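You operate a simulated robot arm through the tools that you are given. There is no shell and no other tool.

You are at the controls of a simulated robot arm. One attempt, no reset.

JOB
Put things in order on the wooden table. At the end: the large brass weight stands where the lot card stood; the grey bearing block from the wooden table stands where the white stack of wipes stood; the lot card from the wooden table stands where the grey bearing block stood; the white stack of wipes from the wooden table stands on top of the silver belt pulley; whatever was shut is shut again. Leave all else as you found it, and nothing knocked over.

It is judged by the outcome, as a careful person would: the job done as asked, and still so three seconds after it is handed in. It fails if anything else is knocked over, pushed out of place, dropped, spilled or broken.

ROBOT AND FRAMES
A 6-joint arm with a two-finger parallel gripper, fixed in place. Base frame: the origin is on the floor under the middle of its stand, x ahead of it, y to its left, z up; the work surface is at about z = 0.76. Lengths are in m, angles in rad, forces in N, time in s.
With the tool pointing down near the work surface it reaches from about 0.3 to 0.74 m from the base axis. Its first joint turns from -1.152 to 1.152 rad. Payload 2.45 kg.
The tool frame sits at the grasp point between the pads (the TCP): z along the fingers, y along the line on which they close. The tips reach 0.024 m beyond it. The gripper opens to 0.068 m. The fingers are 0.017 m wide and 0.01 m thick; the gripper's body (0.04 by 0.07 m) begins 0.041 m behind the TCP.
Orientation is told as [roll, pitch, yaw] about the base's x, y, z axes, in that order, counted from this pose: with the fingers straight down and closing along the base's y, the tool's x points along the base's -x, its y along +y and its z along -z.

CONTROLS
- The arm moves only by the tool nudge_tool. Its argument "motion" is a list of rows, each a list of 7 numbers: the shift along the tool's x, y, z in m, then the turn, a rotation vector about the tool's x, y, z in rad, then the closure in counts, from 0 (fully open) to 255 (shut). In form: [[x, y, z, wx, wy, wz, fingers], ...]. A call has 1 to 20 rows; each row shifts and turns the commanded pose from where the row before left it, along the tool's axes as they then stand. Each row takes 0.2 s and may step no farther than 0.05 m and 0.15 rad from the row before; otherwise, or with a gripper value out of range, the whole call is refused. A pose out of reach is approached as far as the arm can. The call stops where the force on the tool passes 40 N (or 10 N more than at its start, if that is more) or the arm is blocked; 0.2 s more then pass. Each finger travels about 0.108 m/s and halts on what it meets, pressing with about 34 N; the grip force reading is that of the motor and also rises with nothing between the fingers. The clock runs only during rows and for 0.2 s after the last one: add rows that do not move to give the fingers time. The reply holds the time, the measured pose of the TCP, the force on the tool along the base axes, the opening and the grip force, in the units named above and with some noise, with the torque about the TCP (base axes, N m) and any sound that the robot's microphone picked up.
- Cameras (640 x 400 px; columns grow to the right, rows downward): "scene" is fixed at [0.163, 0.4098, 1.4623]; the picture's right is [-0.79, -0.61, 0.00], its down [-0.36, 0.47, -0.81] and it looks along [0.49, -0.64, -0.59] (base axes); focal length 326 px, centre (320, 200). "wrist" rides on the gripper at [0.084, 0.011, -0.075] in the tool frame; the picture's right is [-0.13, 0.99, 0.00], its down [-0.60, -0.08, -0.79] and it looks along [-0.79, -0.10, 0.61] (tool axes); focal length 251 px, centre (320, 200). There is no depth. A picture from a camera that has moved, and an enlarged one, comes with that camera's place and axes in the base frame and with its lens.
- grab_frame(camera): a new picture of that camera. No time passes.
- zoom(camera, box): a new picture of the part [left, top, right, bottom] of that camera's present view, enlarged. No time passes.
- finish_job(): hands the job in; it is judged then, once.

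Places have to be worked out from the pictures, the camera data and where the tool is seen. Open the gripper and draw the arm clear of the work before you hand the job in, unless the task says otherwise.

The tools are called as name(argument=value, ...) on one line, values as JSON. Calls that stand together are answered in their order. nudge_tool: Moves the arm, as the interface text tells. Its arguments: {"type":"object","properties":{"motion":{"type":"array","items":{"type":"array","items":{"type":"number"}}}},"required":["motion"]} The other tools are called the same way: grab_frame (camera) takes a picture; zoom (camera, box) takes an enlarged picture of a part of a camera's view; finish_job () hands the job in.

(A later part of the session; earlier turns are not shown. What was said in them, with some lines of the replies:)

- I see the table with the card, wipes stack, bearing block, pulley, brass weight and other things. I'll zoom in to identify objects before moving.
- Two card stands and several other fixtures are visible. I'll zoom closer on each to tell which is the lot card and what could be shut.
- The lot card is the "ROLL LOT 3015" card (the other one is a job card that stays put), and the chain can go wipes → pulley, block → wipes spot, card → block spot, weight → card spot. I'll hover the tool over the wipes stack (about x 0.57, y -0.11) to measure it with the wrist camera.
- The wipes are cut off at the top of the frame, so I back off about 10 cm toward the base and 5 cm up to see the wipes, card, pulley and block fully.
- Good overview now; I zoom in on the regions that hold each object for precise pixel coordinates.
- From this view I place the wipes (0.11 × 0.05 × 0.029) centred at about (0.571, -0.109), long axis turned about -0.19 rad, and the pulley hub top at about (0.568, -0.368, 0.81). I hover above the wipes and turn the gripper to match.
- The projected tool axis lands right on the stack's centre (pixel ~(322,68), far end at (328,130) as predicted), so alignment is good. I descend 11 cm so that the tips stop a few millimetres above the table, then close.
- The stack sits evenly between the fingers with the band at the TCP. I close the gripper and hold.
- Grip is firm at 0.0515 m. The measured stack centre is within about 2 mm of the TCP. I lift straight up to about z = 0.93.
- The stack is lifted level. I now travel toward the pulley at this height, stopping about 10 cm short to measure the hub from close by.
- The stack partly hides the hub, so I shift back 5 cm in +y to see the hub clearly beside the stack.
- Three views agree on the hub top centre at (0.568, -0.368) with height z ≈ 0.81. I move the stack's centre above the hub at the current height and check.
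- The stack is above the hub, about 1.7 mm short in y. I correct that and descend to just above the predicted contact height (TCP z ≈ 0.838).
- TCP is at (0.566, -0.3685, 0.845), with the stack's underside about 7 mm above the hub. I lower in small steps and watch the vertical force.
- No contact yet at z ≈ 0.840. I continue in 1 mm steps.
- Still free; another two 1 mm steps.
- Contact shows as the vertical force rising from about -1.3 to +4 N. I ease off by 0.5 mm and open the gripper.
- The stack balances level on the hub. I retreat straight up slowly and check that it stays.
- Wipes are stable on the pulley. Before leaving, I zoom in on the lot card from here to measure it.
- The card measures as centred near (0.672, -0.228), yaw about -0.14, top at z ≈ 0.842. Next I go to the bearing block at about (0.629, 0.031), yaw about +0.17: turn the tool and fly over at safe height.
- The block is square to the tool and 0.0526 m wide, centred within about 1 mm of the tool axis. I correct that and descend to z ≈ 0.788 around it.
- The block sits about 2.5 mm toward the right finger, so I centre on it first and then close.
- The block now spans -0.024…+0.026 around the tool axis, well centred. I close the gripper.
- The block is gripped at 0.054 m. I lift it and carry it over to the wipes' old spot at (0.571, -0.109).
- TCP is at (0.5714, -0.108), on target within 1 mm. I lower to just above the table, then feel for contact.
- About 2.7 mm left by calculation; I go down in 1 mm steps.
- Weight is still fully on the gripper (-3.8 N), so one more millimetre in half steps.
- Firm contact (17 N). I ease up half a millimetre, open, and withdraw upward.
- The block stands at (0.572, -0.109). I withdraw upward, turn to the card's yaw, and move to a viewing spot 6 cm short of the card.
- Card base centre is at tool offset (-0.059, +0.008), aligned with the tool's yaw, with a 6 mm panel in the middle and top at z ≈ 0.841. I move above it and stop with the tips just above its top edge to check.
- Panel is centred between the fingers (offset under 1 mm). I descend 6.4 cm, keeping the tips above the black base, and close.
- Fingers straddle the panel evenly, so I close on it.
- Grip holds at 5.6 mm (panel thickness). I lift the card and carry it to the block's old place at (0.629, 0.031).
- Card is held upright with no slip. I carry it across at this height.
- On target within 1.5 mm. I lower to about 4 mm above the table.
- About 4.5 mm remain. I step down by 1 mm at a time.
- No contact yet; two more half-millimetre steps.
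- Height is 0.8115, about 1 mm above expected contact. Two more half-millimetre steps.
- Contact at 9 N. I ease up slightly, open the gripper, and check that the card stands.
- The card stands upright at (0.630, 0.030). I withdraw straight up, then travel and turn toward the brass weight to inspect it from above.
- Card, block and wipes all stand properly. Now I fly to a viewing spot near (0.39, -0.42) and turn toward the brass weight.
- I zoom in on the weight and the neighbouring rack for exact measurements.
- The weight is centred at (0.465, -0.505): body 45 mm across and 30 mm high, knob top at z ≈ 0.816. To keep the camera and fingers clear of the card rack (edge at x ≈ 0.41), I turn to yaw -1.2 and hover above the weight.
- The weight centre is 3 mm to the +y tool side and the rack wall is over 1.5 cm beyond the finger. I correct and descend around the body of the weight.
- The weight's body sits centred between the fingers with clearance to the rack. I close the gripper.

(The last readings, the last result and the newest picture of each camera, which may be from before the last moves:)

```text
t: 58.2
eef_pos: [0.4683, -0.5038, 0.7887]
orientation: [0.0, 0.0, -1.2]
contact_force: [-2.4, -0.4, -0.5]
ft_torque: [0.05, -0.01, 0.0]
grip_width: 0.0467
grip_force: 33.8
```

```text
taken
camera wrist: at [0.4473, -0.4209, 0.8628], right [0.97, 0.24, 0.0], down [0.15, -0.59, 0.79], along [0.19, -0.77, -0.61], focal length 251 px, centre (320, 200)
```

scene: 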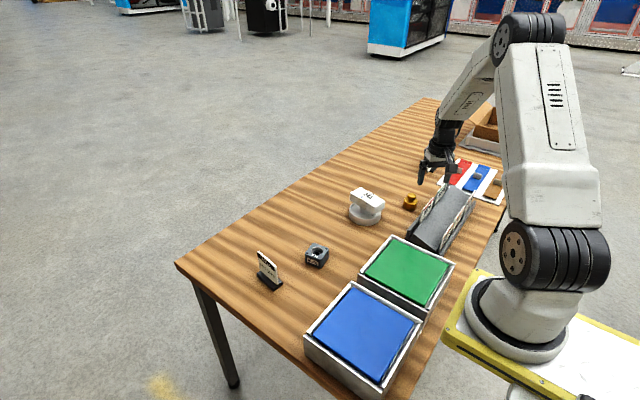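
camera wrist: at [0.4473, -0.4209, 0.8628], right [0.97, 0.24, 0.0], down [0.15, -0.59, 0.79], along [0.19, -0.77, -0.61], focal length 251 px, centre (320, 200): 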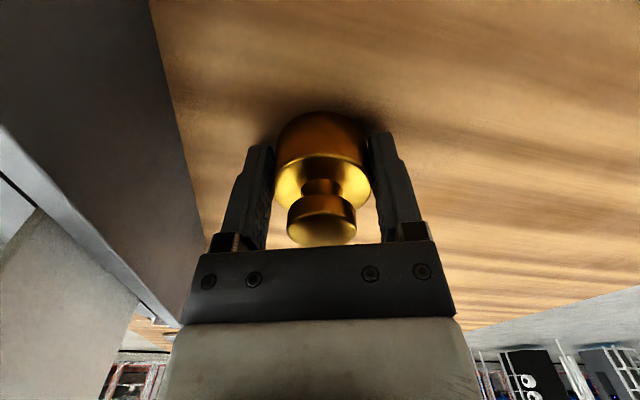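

Gripped at 0.0467 m. I lift straight up to z ≈ 0.95, clear of the rack cards and the wipes.

nudge_tool(motion=[[0, 0, -0.005, 0, 0, 0, 255], [0, 0, -0.015, 0, 0, 0, 255], [0, 0, -0.03, 0, 0, 0, 255], [0, 0, -0.035, 0, 0, 0, 255], [0, 0, -0.04, 0, 0, 0, 255], [0, 0, -0.037, 0, 0, 0, 255], [0, 0, 0, 0, 0, 0, 255]])

grab_frame(camera="wrist")

zoom(camera="scene", box=[350, 130, 470, 250])

```text
t: 59.8
eef_pos: [0.4682, -0.5042, 0.9518]
orientation: [0.001, 0.0, -1.199]
contact_force: [-0.5, -0.1, -5.4]
ft_torque: [0.06, 0.0, -0.02]
grip_width: 0.047
grip_force: 34.1
```

```text
taken
camera wrist: at [0.4463, -0.4206, 1.0268], right [0.97, 0.24, 0.0], down [0.15, -0.59, 0.79], along [0.19, -0.77, -0.61], focal length 251 px, centre (320, 200)
```

wrist: 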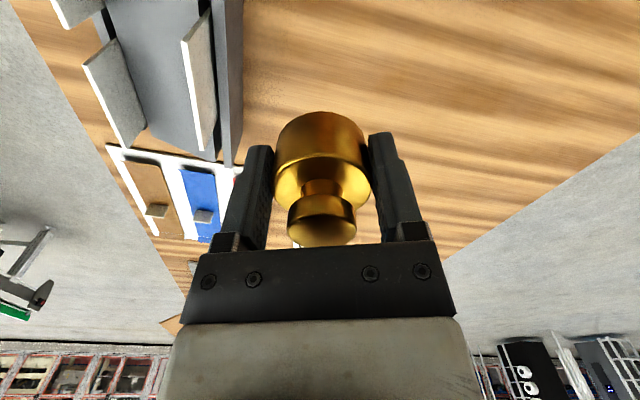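

```text
3.33 times, centred on (410, 190) of scene
camera zoom: at [0.1631, 0.4097, 1.4623], right [-0.79, -0.61, 0.0], down [-0.36, 0.47, -0.81], along [0.49, -0.64, -0.59], focal length 1085 px, centre (20, 233)
```

zoom: 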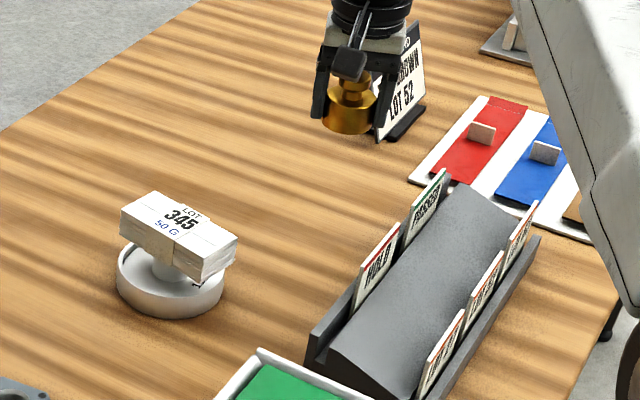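

The weight is held securely (about 0.5 kg). I carry it around the near side of the pulley at z ≈ 0.95 to above the card's old place (0.670, -0.229).

nudge_tool(motion=[[0.03415, 0.01927, 0, 0, 0, 0, 255], [0.03415, 0.01927, 0, 0, 0, 0, 255], [0.03415, 0.01927, 0, 0, 0, 0, 255], [0.03415, 0.01927, 0, 0, 0, 0, 255], [0.03415, 0.01927, 0, 0, 0, 0, 255], [0.03415, 0.01927, 0, 0, 0, 0, 255], [-0.00547, 0.0433, 0, 0, 0, 0, 255], [-0.00547, 0.0433, 0, 0, 0, 0, 255], [-0.00547, 0.0433, 0, 0, 0, 0, 255], [-0.00547, 0.0433, 0, 0, 0, 0, 255], [0, 0, 0, 0, 0, 0, 255], [0, 0, 0, 0, 0, 0, 255]])

grab_frame(camera="wrist")

grab_frame(camera="scene")

```text
t: 62.4
eef_pos: [0.6694, -0.2303, 0.9499]
orientation: [0.001, 0.0, -1.199]
contact_force: [1.0, 0.1, -5.8]
ft_torque: [0.06, 0.0, 0.0]
grip_width: 0.0468
grip_force: 33.8
```

```text
taken
camera wrist: at [0.6486, -0.148, 1.0237], right [0.97, 0.24, 0.0], down [0.15, -0.59, 0.79], along [0.19, -0.77, -0.61], focal length 251 px, centre (320, 200)
```

wrist: 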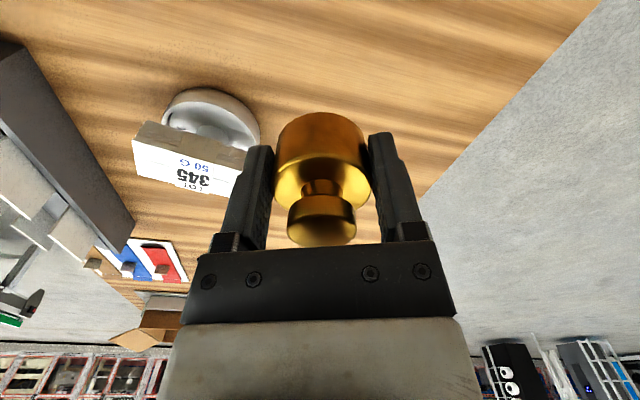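

```text
taken
```

scene: 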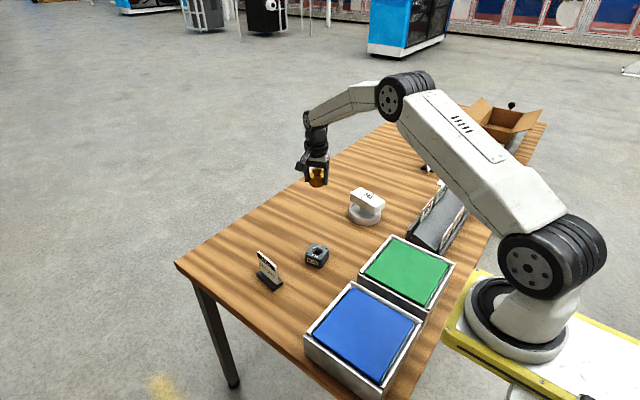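

TCP is at (0.669, -0.230); I correct by 3 mm and lower to about 5 mm above the table.

nudge_tool(motion=[[0.0023, 0.0016, 0.03, 0, 0, 0, 255], [0, 0, 0.04, 0, 0, 0, 255], [0, 0, 0.04, 0, 0, 0, 255], [0, 0, 0.03, 0, 0, 0, 255], [0, 0, 0.011, 0, 0, 0, 255], [0, 0, 0.005, 0, 0, 0, 255], [0, 0, 0, 0, 0, 0, 255], [0, 0, 0, 0, 0, 0, 255]])

grab_frame(camera="wrist")

zoom(camera="scene", box=[270, 150, 400, 250])

```text
t: 64.2
eef_pos: [0.6705, -0.2265, 0.7937]
orientation: [0.001, 0.002, -1.199]
contact_force: [0.4, -0.3, -6.1]
ft_torque: [0.03, 0.0, 0.0]
grip_width: 0.0466
grip_force: 34.3
```

```text
taken
camera wrist: at [0.65, -0.1429, 0.8681], right [0.97, 0.24, 0.0], down [0.15, -0.59, 0.79], along [0.19, -0.77, -0.61], focal length 251 px, centre (320, 200)
```

wrist: 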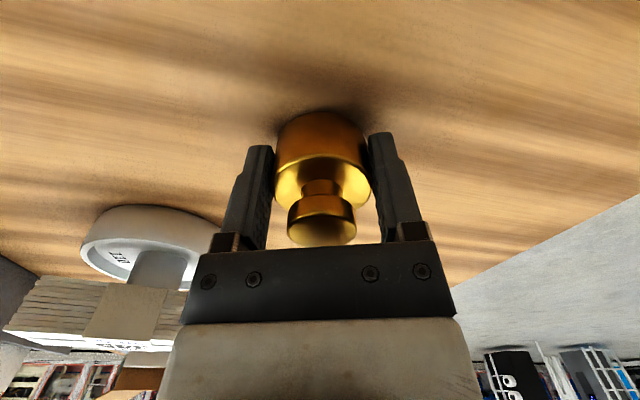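

```text
4.00 times, centred on (335, 200) of scene
camera zoom: at [0.1631, 0.4098, 1.4623], right [-0.79, -0.61, 0.0], down [-0.36, 0.47, -0.81], along [0.49, -0.64, -0.59], focal length 1302 px, centre (260, 200)
```

zoom: 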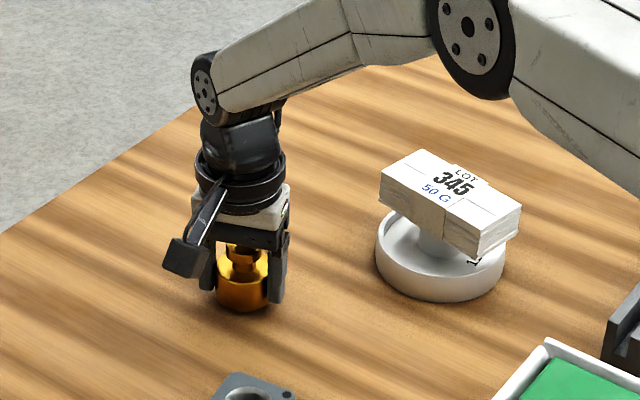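

TCP is 2.4 mm off in y, so I correct while still 5 mm above the table and continue down gently.

nudge_tool(motion=[[-0.0019, -0.0016, 0, 0, 0, 0, 255], [0, 0, 0.001, 0, 0, 0, 255], [0, 0, 0.001, 0, 0, 0, 255], [0, 0, 0.001, 0, 0, 0, 255], [0, 0, 0.001, 0, 0, 0, 255], [0, 0, 0, 0, 0, 0, 255]])

grab_frame(camera="wrist")

```text
t: 65.6
eef_pos: [0.6711, -0.2281, 0.7922]
orientation: [-0.001, 0.0, -1.198]
contact_force: [0.3, 0.3, -5.3]
ft_torque: [0.04, 0.0, -0.02]
grip_width: 0.0467
grip_force: 34.4
```

```text
taken
camera wrist: at [0.6498, -0.1453, 0.865], right [0.97, 0.24, 0.0], down [0.15, -0.59, 0.79], along [0.19, -0.77, -0.61], focal length 251 px, centre (320, 200)
```

wrist: 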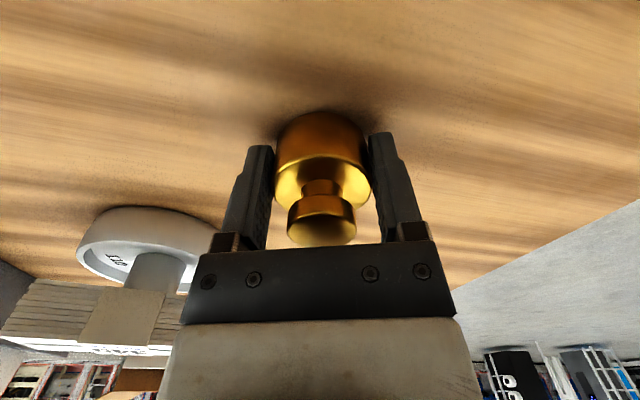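

At z = 0.790 there is about 2 mm left. I step down carefully.

nudge_tool(motion=[[0, 0, 0.001, 0, 0, 0, 255], [0, 0, 0.0005, 0, 0, 0, 255], [0, 0, 0, 0, 0, 0, 255]])

```text
t: 66.4
eef_pos: [0.672, -0.2277, 0.7899]
orientation: [0.0, 0.0, -1.201]
contact_force: [0.1, 0.1, -5.5]
ft_torque: [0.0, 0.03, 0.05]
grip_width: 0.0464
grip_force: 34.0
```

Still hanging free; another two half-millimetre steps.

nudge_tool(motion=[[0, 0, 0.0005, 0, 0, 0, 255], [0, 0, 0.0005, 0, 0, 0, 255], [0, 0, 0, 0, 0, 0, 255]])

```text
t: 67.2
eef_pos: [0.672, -0.2275, 0.7889]
orientation: [0.0, 0.001, -1.201]
contact_force: [-0.8, 1.1, -2.9]
ft_torque: [0.02, 0.05, 0.0]
grip_width: 0.0465
grip_force: 34.2
```

The load is starting to come off (-2.9 N), so it is touching; one more half-millimetre to seat it.

nudge_tool(motion=[[0, 0, 0.0004, 0, 0, 0, 255], [0, 0, 0, 0, 0, 0, 255]])

```text
t: 67.8
eef_pos: [0.6711, -0.2275, 0.7894]
orientation: [0.0, 0.0, -1.199]
contact_force: [-1.9, 1.5, 0.7]
ft_torque: [0.05, 0.11, -0.09]
grip_width: 0.0467
grip_force: 33.2
```

Weight is on the table (force +0.7 N against -5.5 N hanging). I open the gripper.

nudge_tool(motion=[[0, 0, 0, 0, 0, 0, 180], [0, 0, 0, 0, 0, 0, 60], [0, 0, 0, 0, 0, 0, 0], [0, 0, 0, 0, 0, 0, 0], [0, 0, 0, 0, 0, 0, 0]])

grab_frame(camera="wrist")

zoom(camera="scene", box=[270, 150, 400, 250])

```text
t: 69.0
eef_pos: [0.6725, -0.2281, 0.7882]
orientation: [0.0, -0.001, -1.198]
contact_force: [-0.9, -0.3, 0.2]
ft_torque: [0.0, 0.02, -0.02]
grip_width: 0.0678
grip_force: 0.0
```

```text
taken
camera wrist: at [0.6504, -0.1449, 0.8625], right [0.97, 0.24, 0.0], down [0.15, -0.59, 0.79], along [0.19, -0.77, -0.61], focal length 251 px, centre (320, 200)
```

wrist: 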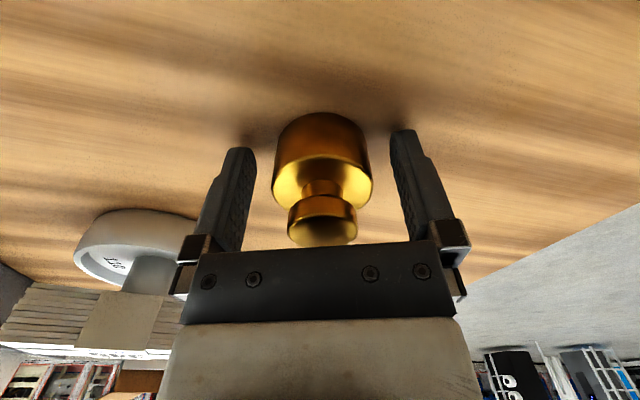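

```text
4.00 times, centred on (335, 200) of scene
camera zoom: at [0.163, 0.4098, 1.4623], right [-0.79, -0.61, 0.0], down [-0.36, 0.47, -0.81], along [0.49, -0.64, -0.59], focal length 1302 px, centre (260, 200)
```

zoom: 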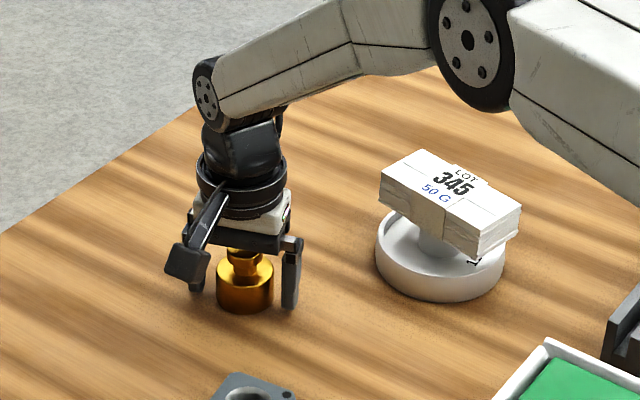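

The weight stands free at the card's old place. I withdraw straight up, then draw the arm back to a clear pose.

nudge_tool(motion=[[0, 0, -0.01, 0, 0, 0, 0], [0, 0, -0.03, 0, 0, 0, 0], [0, 0, -0.04, 0, 0, 0, 0], [0, 0, -0.045, 0, 0, 0, 0], [0, 0, -0.045, 0, 0, 0, 0], [0, 0, 0, 0, 0, 0, 0]])

grab_frame(camera="scene")

```text
t: 70.4
eef_pos: [0.6705, -0.2305, 0.9559]
orientation: [0.0, 0.0, -1.199]
contact_force: [-0.5, 0.7, 0.2]
ft_torque: [-0.01, 0.01, 0.01]
grip_width: 0.0682
grip_force: 0.0
```

```text
taken
```

scene: 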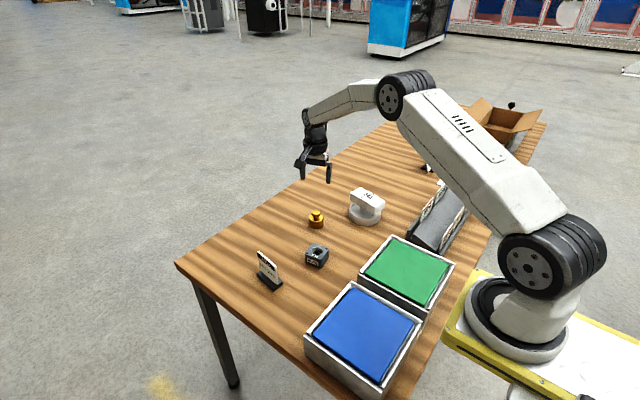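

Everything stands in place. I turn the wrist back and return to a raised pose near the start position.

nudge_tool(motion=[[0, 0, 0, 0, 0, -0.149, 0], [0, 0, 0, 0, 0, -0.149, 0], [0, 0, 0, 0, 0, -0.149, 0], [0, 0, 0, 0, 0, -0.149, 0], [0, 0, 0, 0, 0, -0.149, 0], [0, 0, 0, 0, 0, -0.149, 0], [0, 0, 0, 0, 0, -0.149, 0], [0, 0, 0, 0, 0, -0.149, 0], [0.0358, 0.0095, -0.0267, 0, 0, 0, 0], [0.0358, 0.0095, -0.0267, 0, 0, 0, 0], [0.0358, 0.0095, -0.0267, 0, 0, 0, 0], [0.0358, 0.0095, -0.0267, 0, 0, 0, 0], [0.0358, 0.0095, -0.0267, 0, 0, 0, 0], [0.0358, 0.0095, -0.0267, 0, 0, 0, 0], [0, 0, 0, 0, 0, 0, 0], [0, 0, 0, 0, 0, 0, 0]])

grab_frame(camera="scene")

grab_frame(camera="wrist")

zoom(camera="scene", box=[240, 170, 440, 300])

zoom(camera="scene", box=[380, 90, 540, 260])

```text
t: 73.8
eef_pos: [0.4557, -0.1687, 1.1205]
orientation: [0.001, 0.001, -0.007]
contact_force: [-0.3, 0.1, -0.4]
ft_torque: [-0.02, 0.04, -0.01]
grip_width: 0.0682
grip_force: 0.0
```

```text
taken
```

scene: 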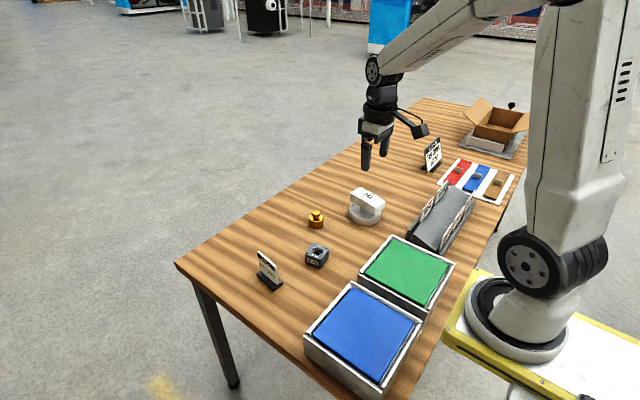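

```text
taken
camera wrist: at [0.3707, -0.1569, 1.1949], right [0.14, 0.99, 0.0], down [0.6, -0.08, 0.79], along [0.79, -0.11, -0.61], focal length 251 px, centre (320, 200)
```

wrist: 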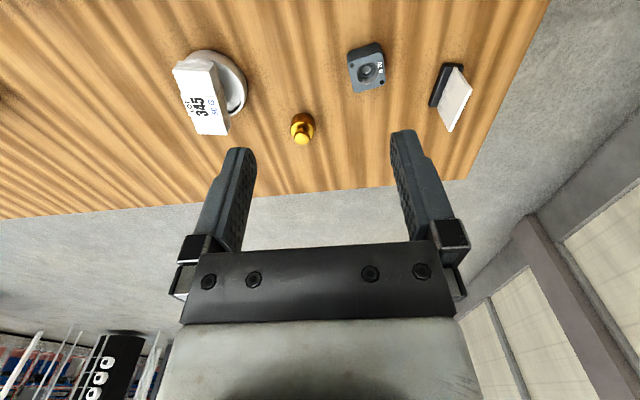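

```text
3.08 times, centred on (340, 235) of scene
camera zoom: at [0.163, 0.4098, 1.4623], right [-0.79, -0.61, 0.0], down [-0.36, 0.47, -0.81], along [0.49, -0.64, -0.59], focal length 1002 px, centre (258, 92)
```

zoom: 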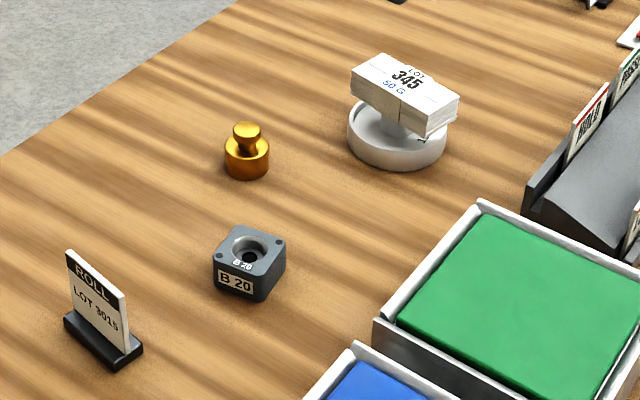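

```text
2.35 times, centred on (460, 175) of scene
camera zoom: at [0.163, 0.4098, 1.4623], right [-0.79, -0.61, 0.0], down [-0.36, 0.47, -0.81], along [0.49, -0.64, -0.59], focal length 766 px, centre (-9, 259)
```

zoom: 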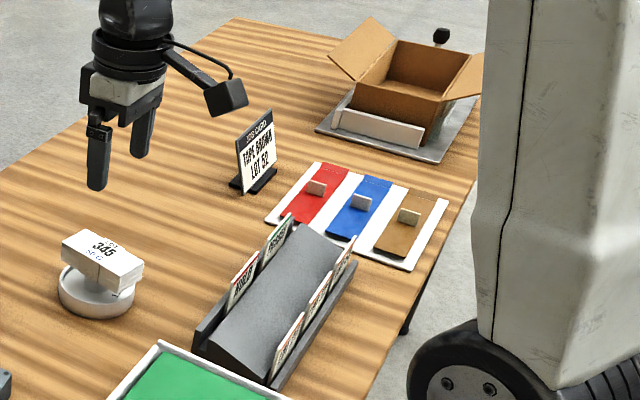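

All four items match their target spots in the images to within a few millimetres. Before handing in, I check the two trays for any lid or handle that could hide another weight, and confirm that the wipes are stable.

zoom(camera="scene", box=[300, 270, 430, 400])

zoom(camera="scene", box=[340, 220, 470, 330])

zoom(camera="scene", box=[335, 175, 400, 235])

zoom(camera="scene", box=[455, 90, 535, 165])

```text
3.08 times, centred on (365, 335) of scene
camera zoom: at [0.163, 0.4098, 1.4623], right [-0.79, -0.61, 0.0], down [-0.36, 0.47, -0.81], along [0.49, -0.64, -0.59], focal length 1002 px, centre (182, -215)
```

zoom: 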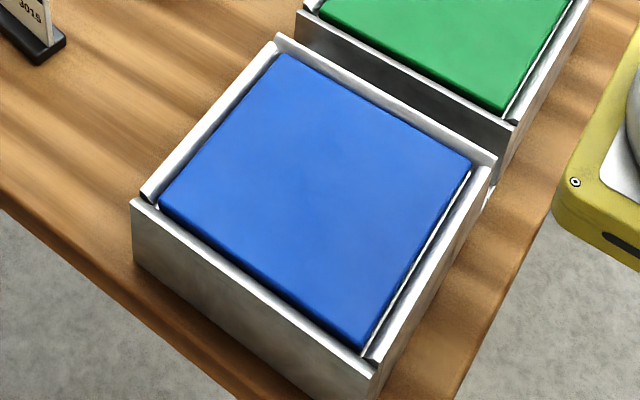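

```text
3.64 times, centred on (405, 275) of scene
camera zoom: at [0.163, 0.4098, 1.4623], right [-0.79, -0.61, 0.0], down [-0.36, 0.47, -0.81], along [0.49, -0.64, -0.59], focal length 1184 px, centre (11, -73)
```

zoom: 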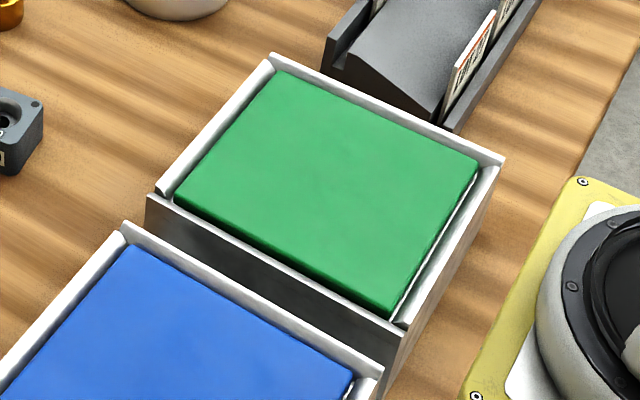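

```text
6.67 times, centred on (368, 205) of scene
camera zoom: at [0.163, 0.4098, 1.4623], right [-0.79, -0.61, 0.0], down [-0.36, 0.47, -0.81], along [0.49, -0.64, -0.59], focal length 2170 px, centre (3, 167)
```

zoom: 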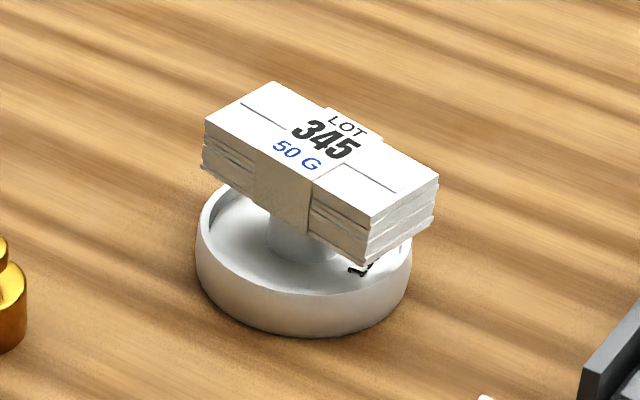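

```text
5.33 times, centred on (495, 128) of scene
camera zoom: at [0.163, 0.4098, 1.4623], right [-0.79, -0.61, 0.0], down [-0.36, 0.47, -0.81], along [0.49, -0.64, -0.59], focal length 1736 px, centre (-613, 587)
```

zoom: 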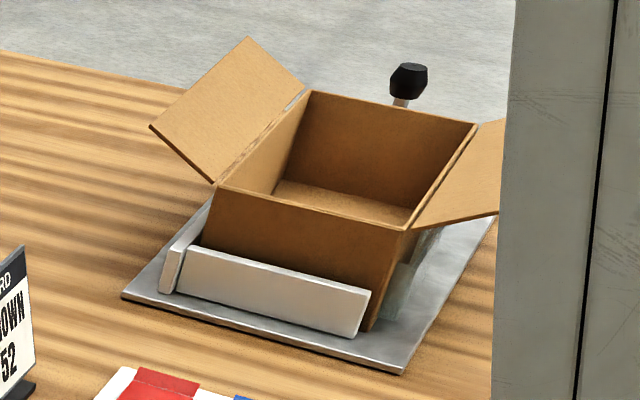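

The trays are plain coloured trays without lids, the carton is open and empty, and nothing was shut or has moved. The wipes rest level on the hub, the arm is clear and the gripper is open, so I hand in the job.

finish_job()

```text
The job is handed in.
```

I moved all four items and handed the job in. In the last pictures each stood on its spot to within a few millimetres, and nothing else on the table had shifted.

- **Wipes:** the white stack lies level on top of the silver belt pulley. It rests only on the pulley's raised hub, not on the rim.
- **Bearing block:** it stands where the wipes were.
- **Lot card:** I took this to be the "ROLL LOT 3015" card, and it stands where the block was. The other card, marked as a job card, I left alone.
- **Brass weight:** it stands where the lot card was. I saw only one brass weight, so I took it as the large one.

I opened nothing and saw nothing shut: the carton was open from the start and the trays have no lids. The gripper is open, and the arm is back near its starting position.
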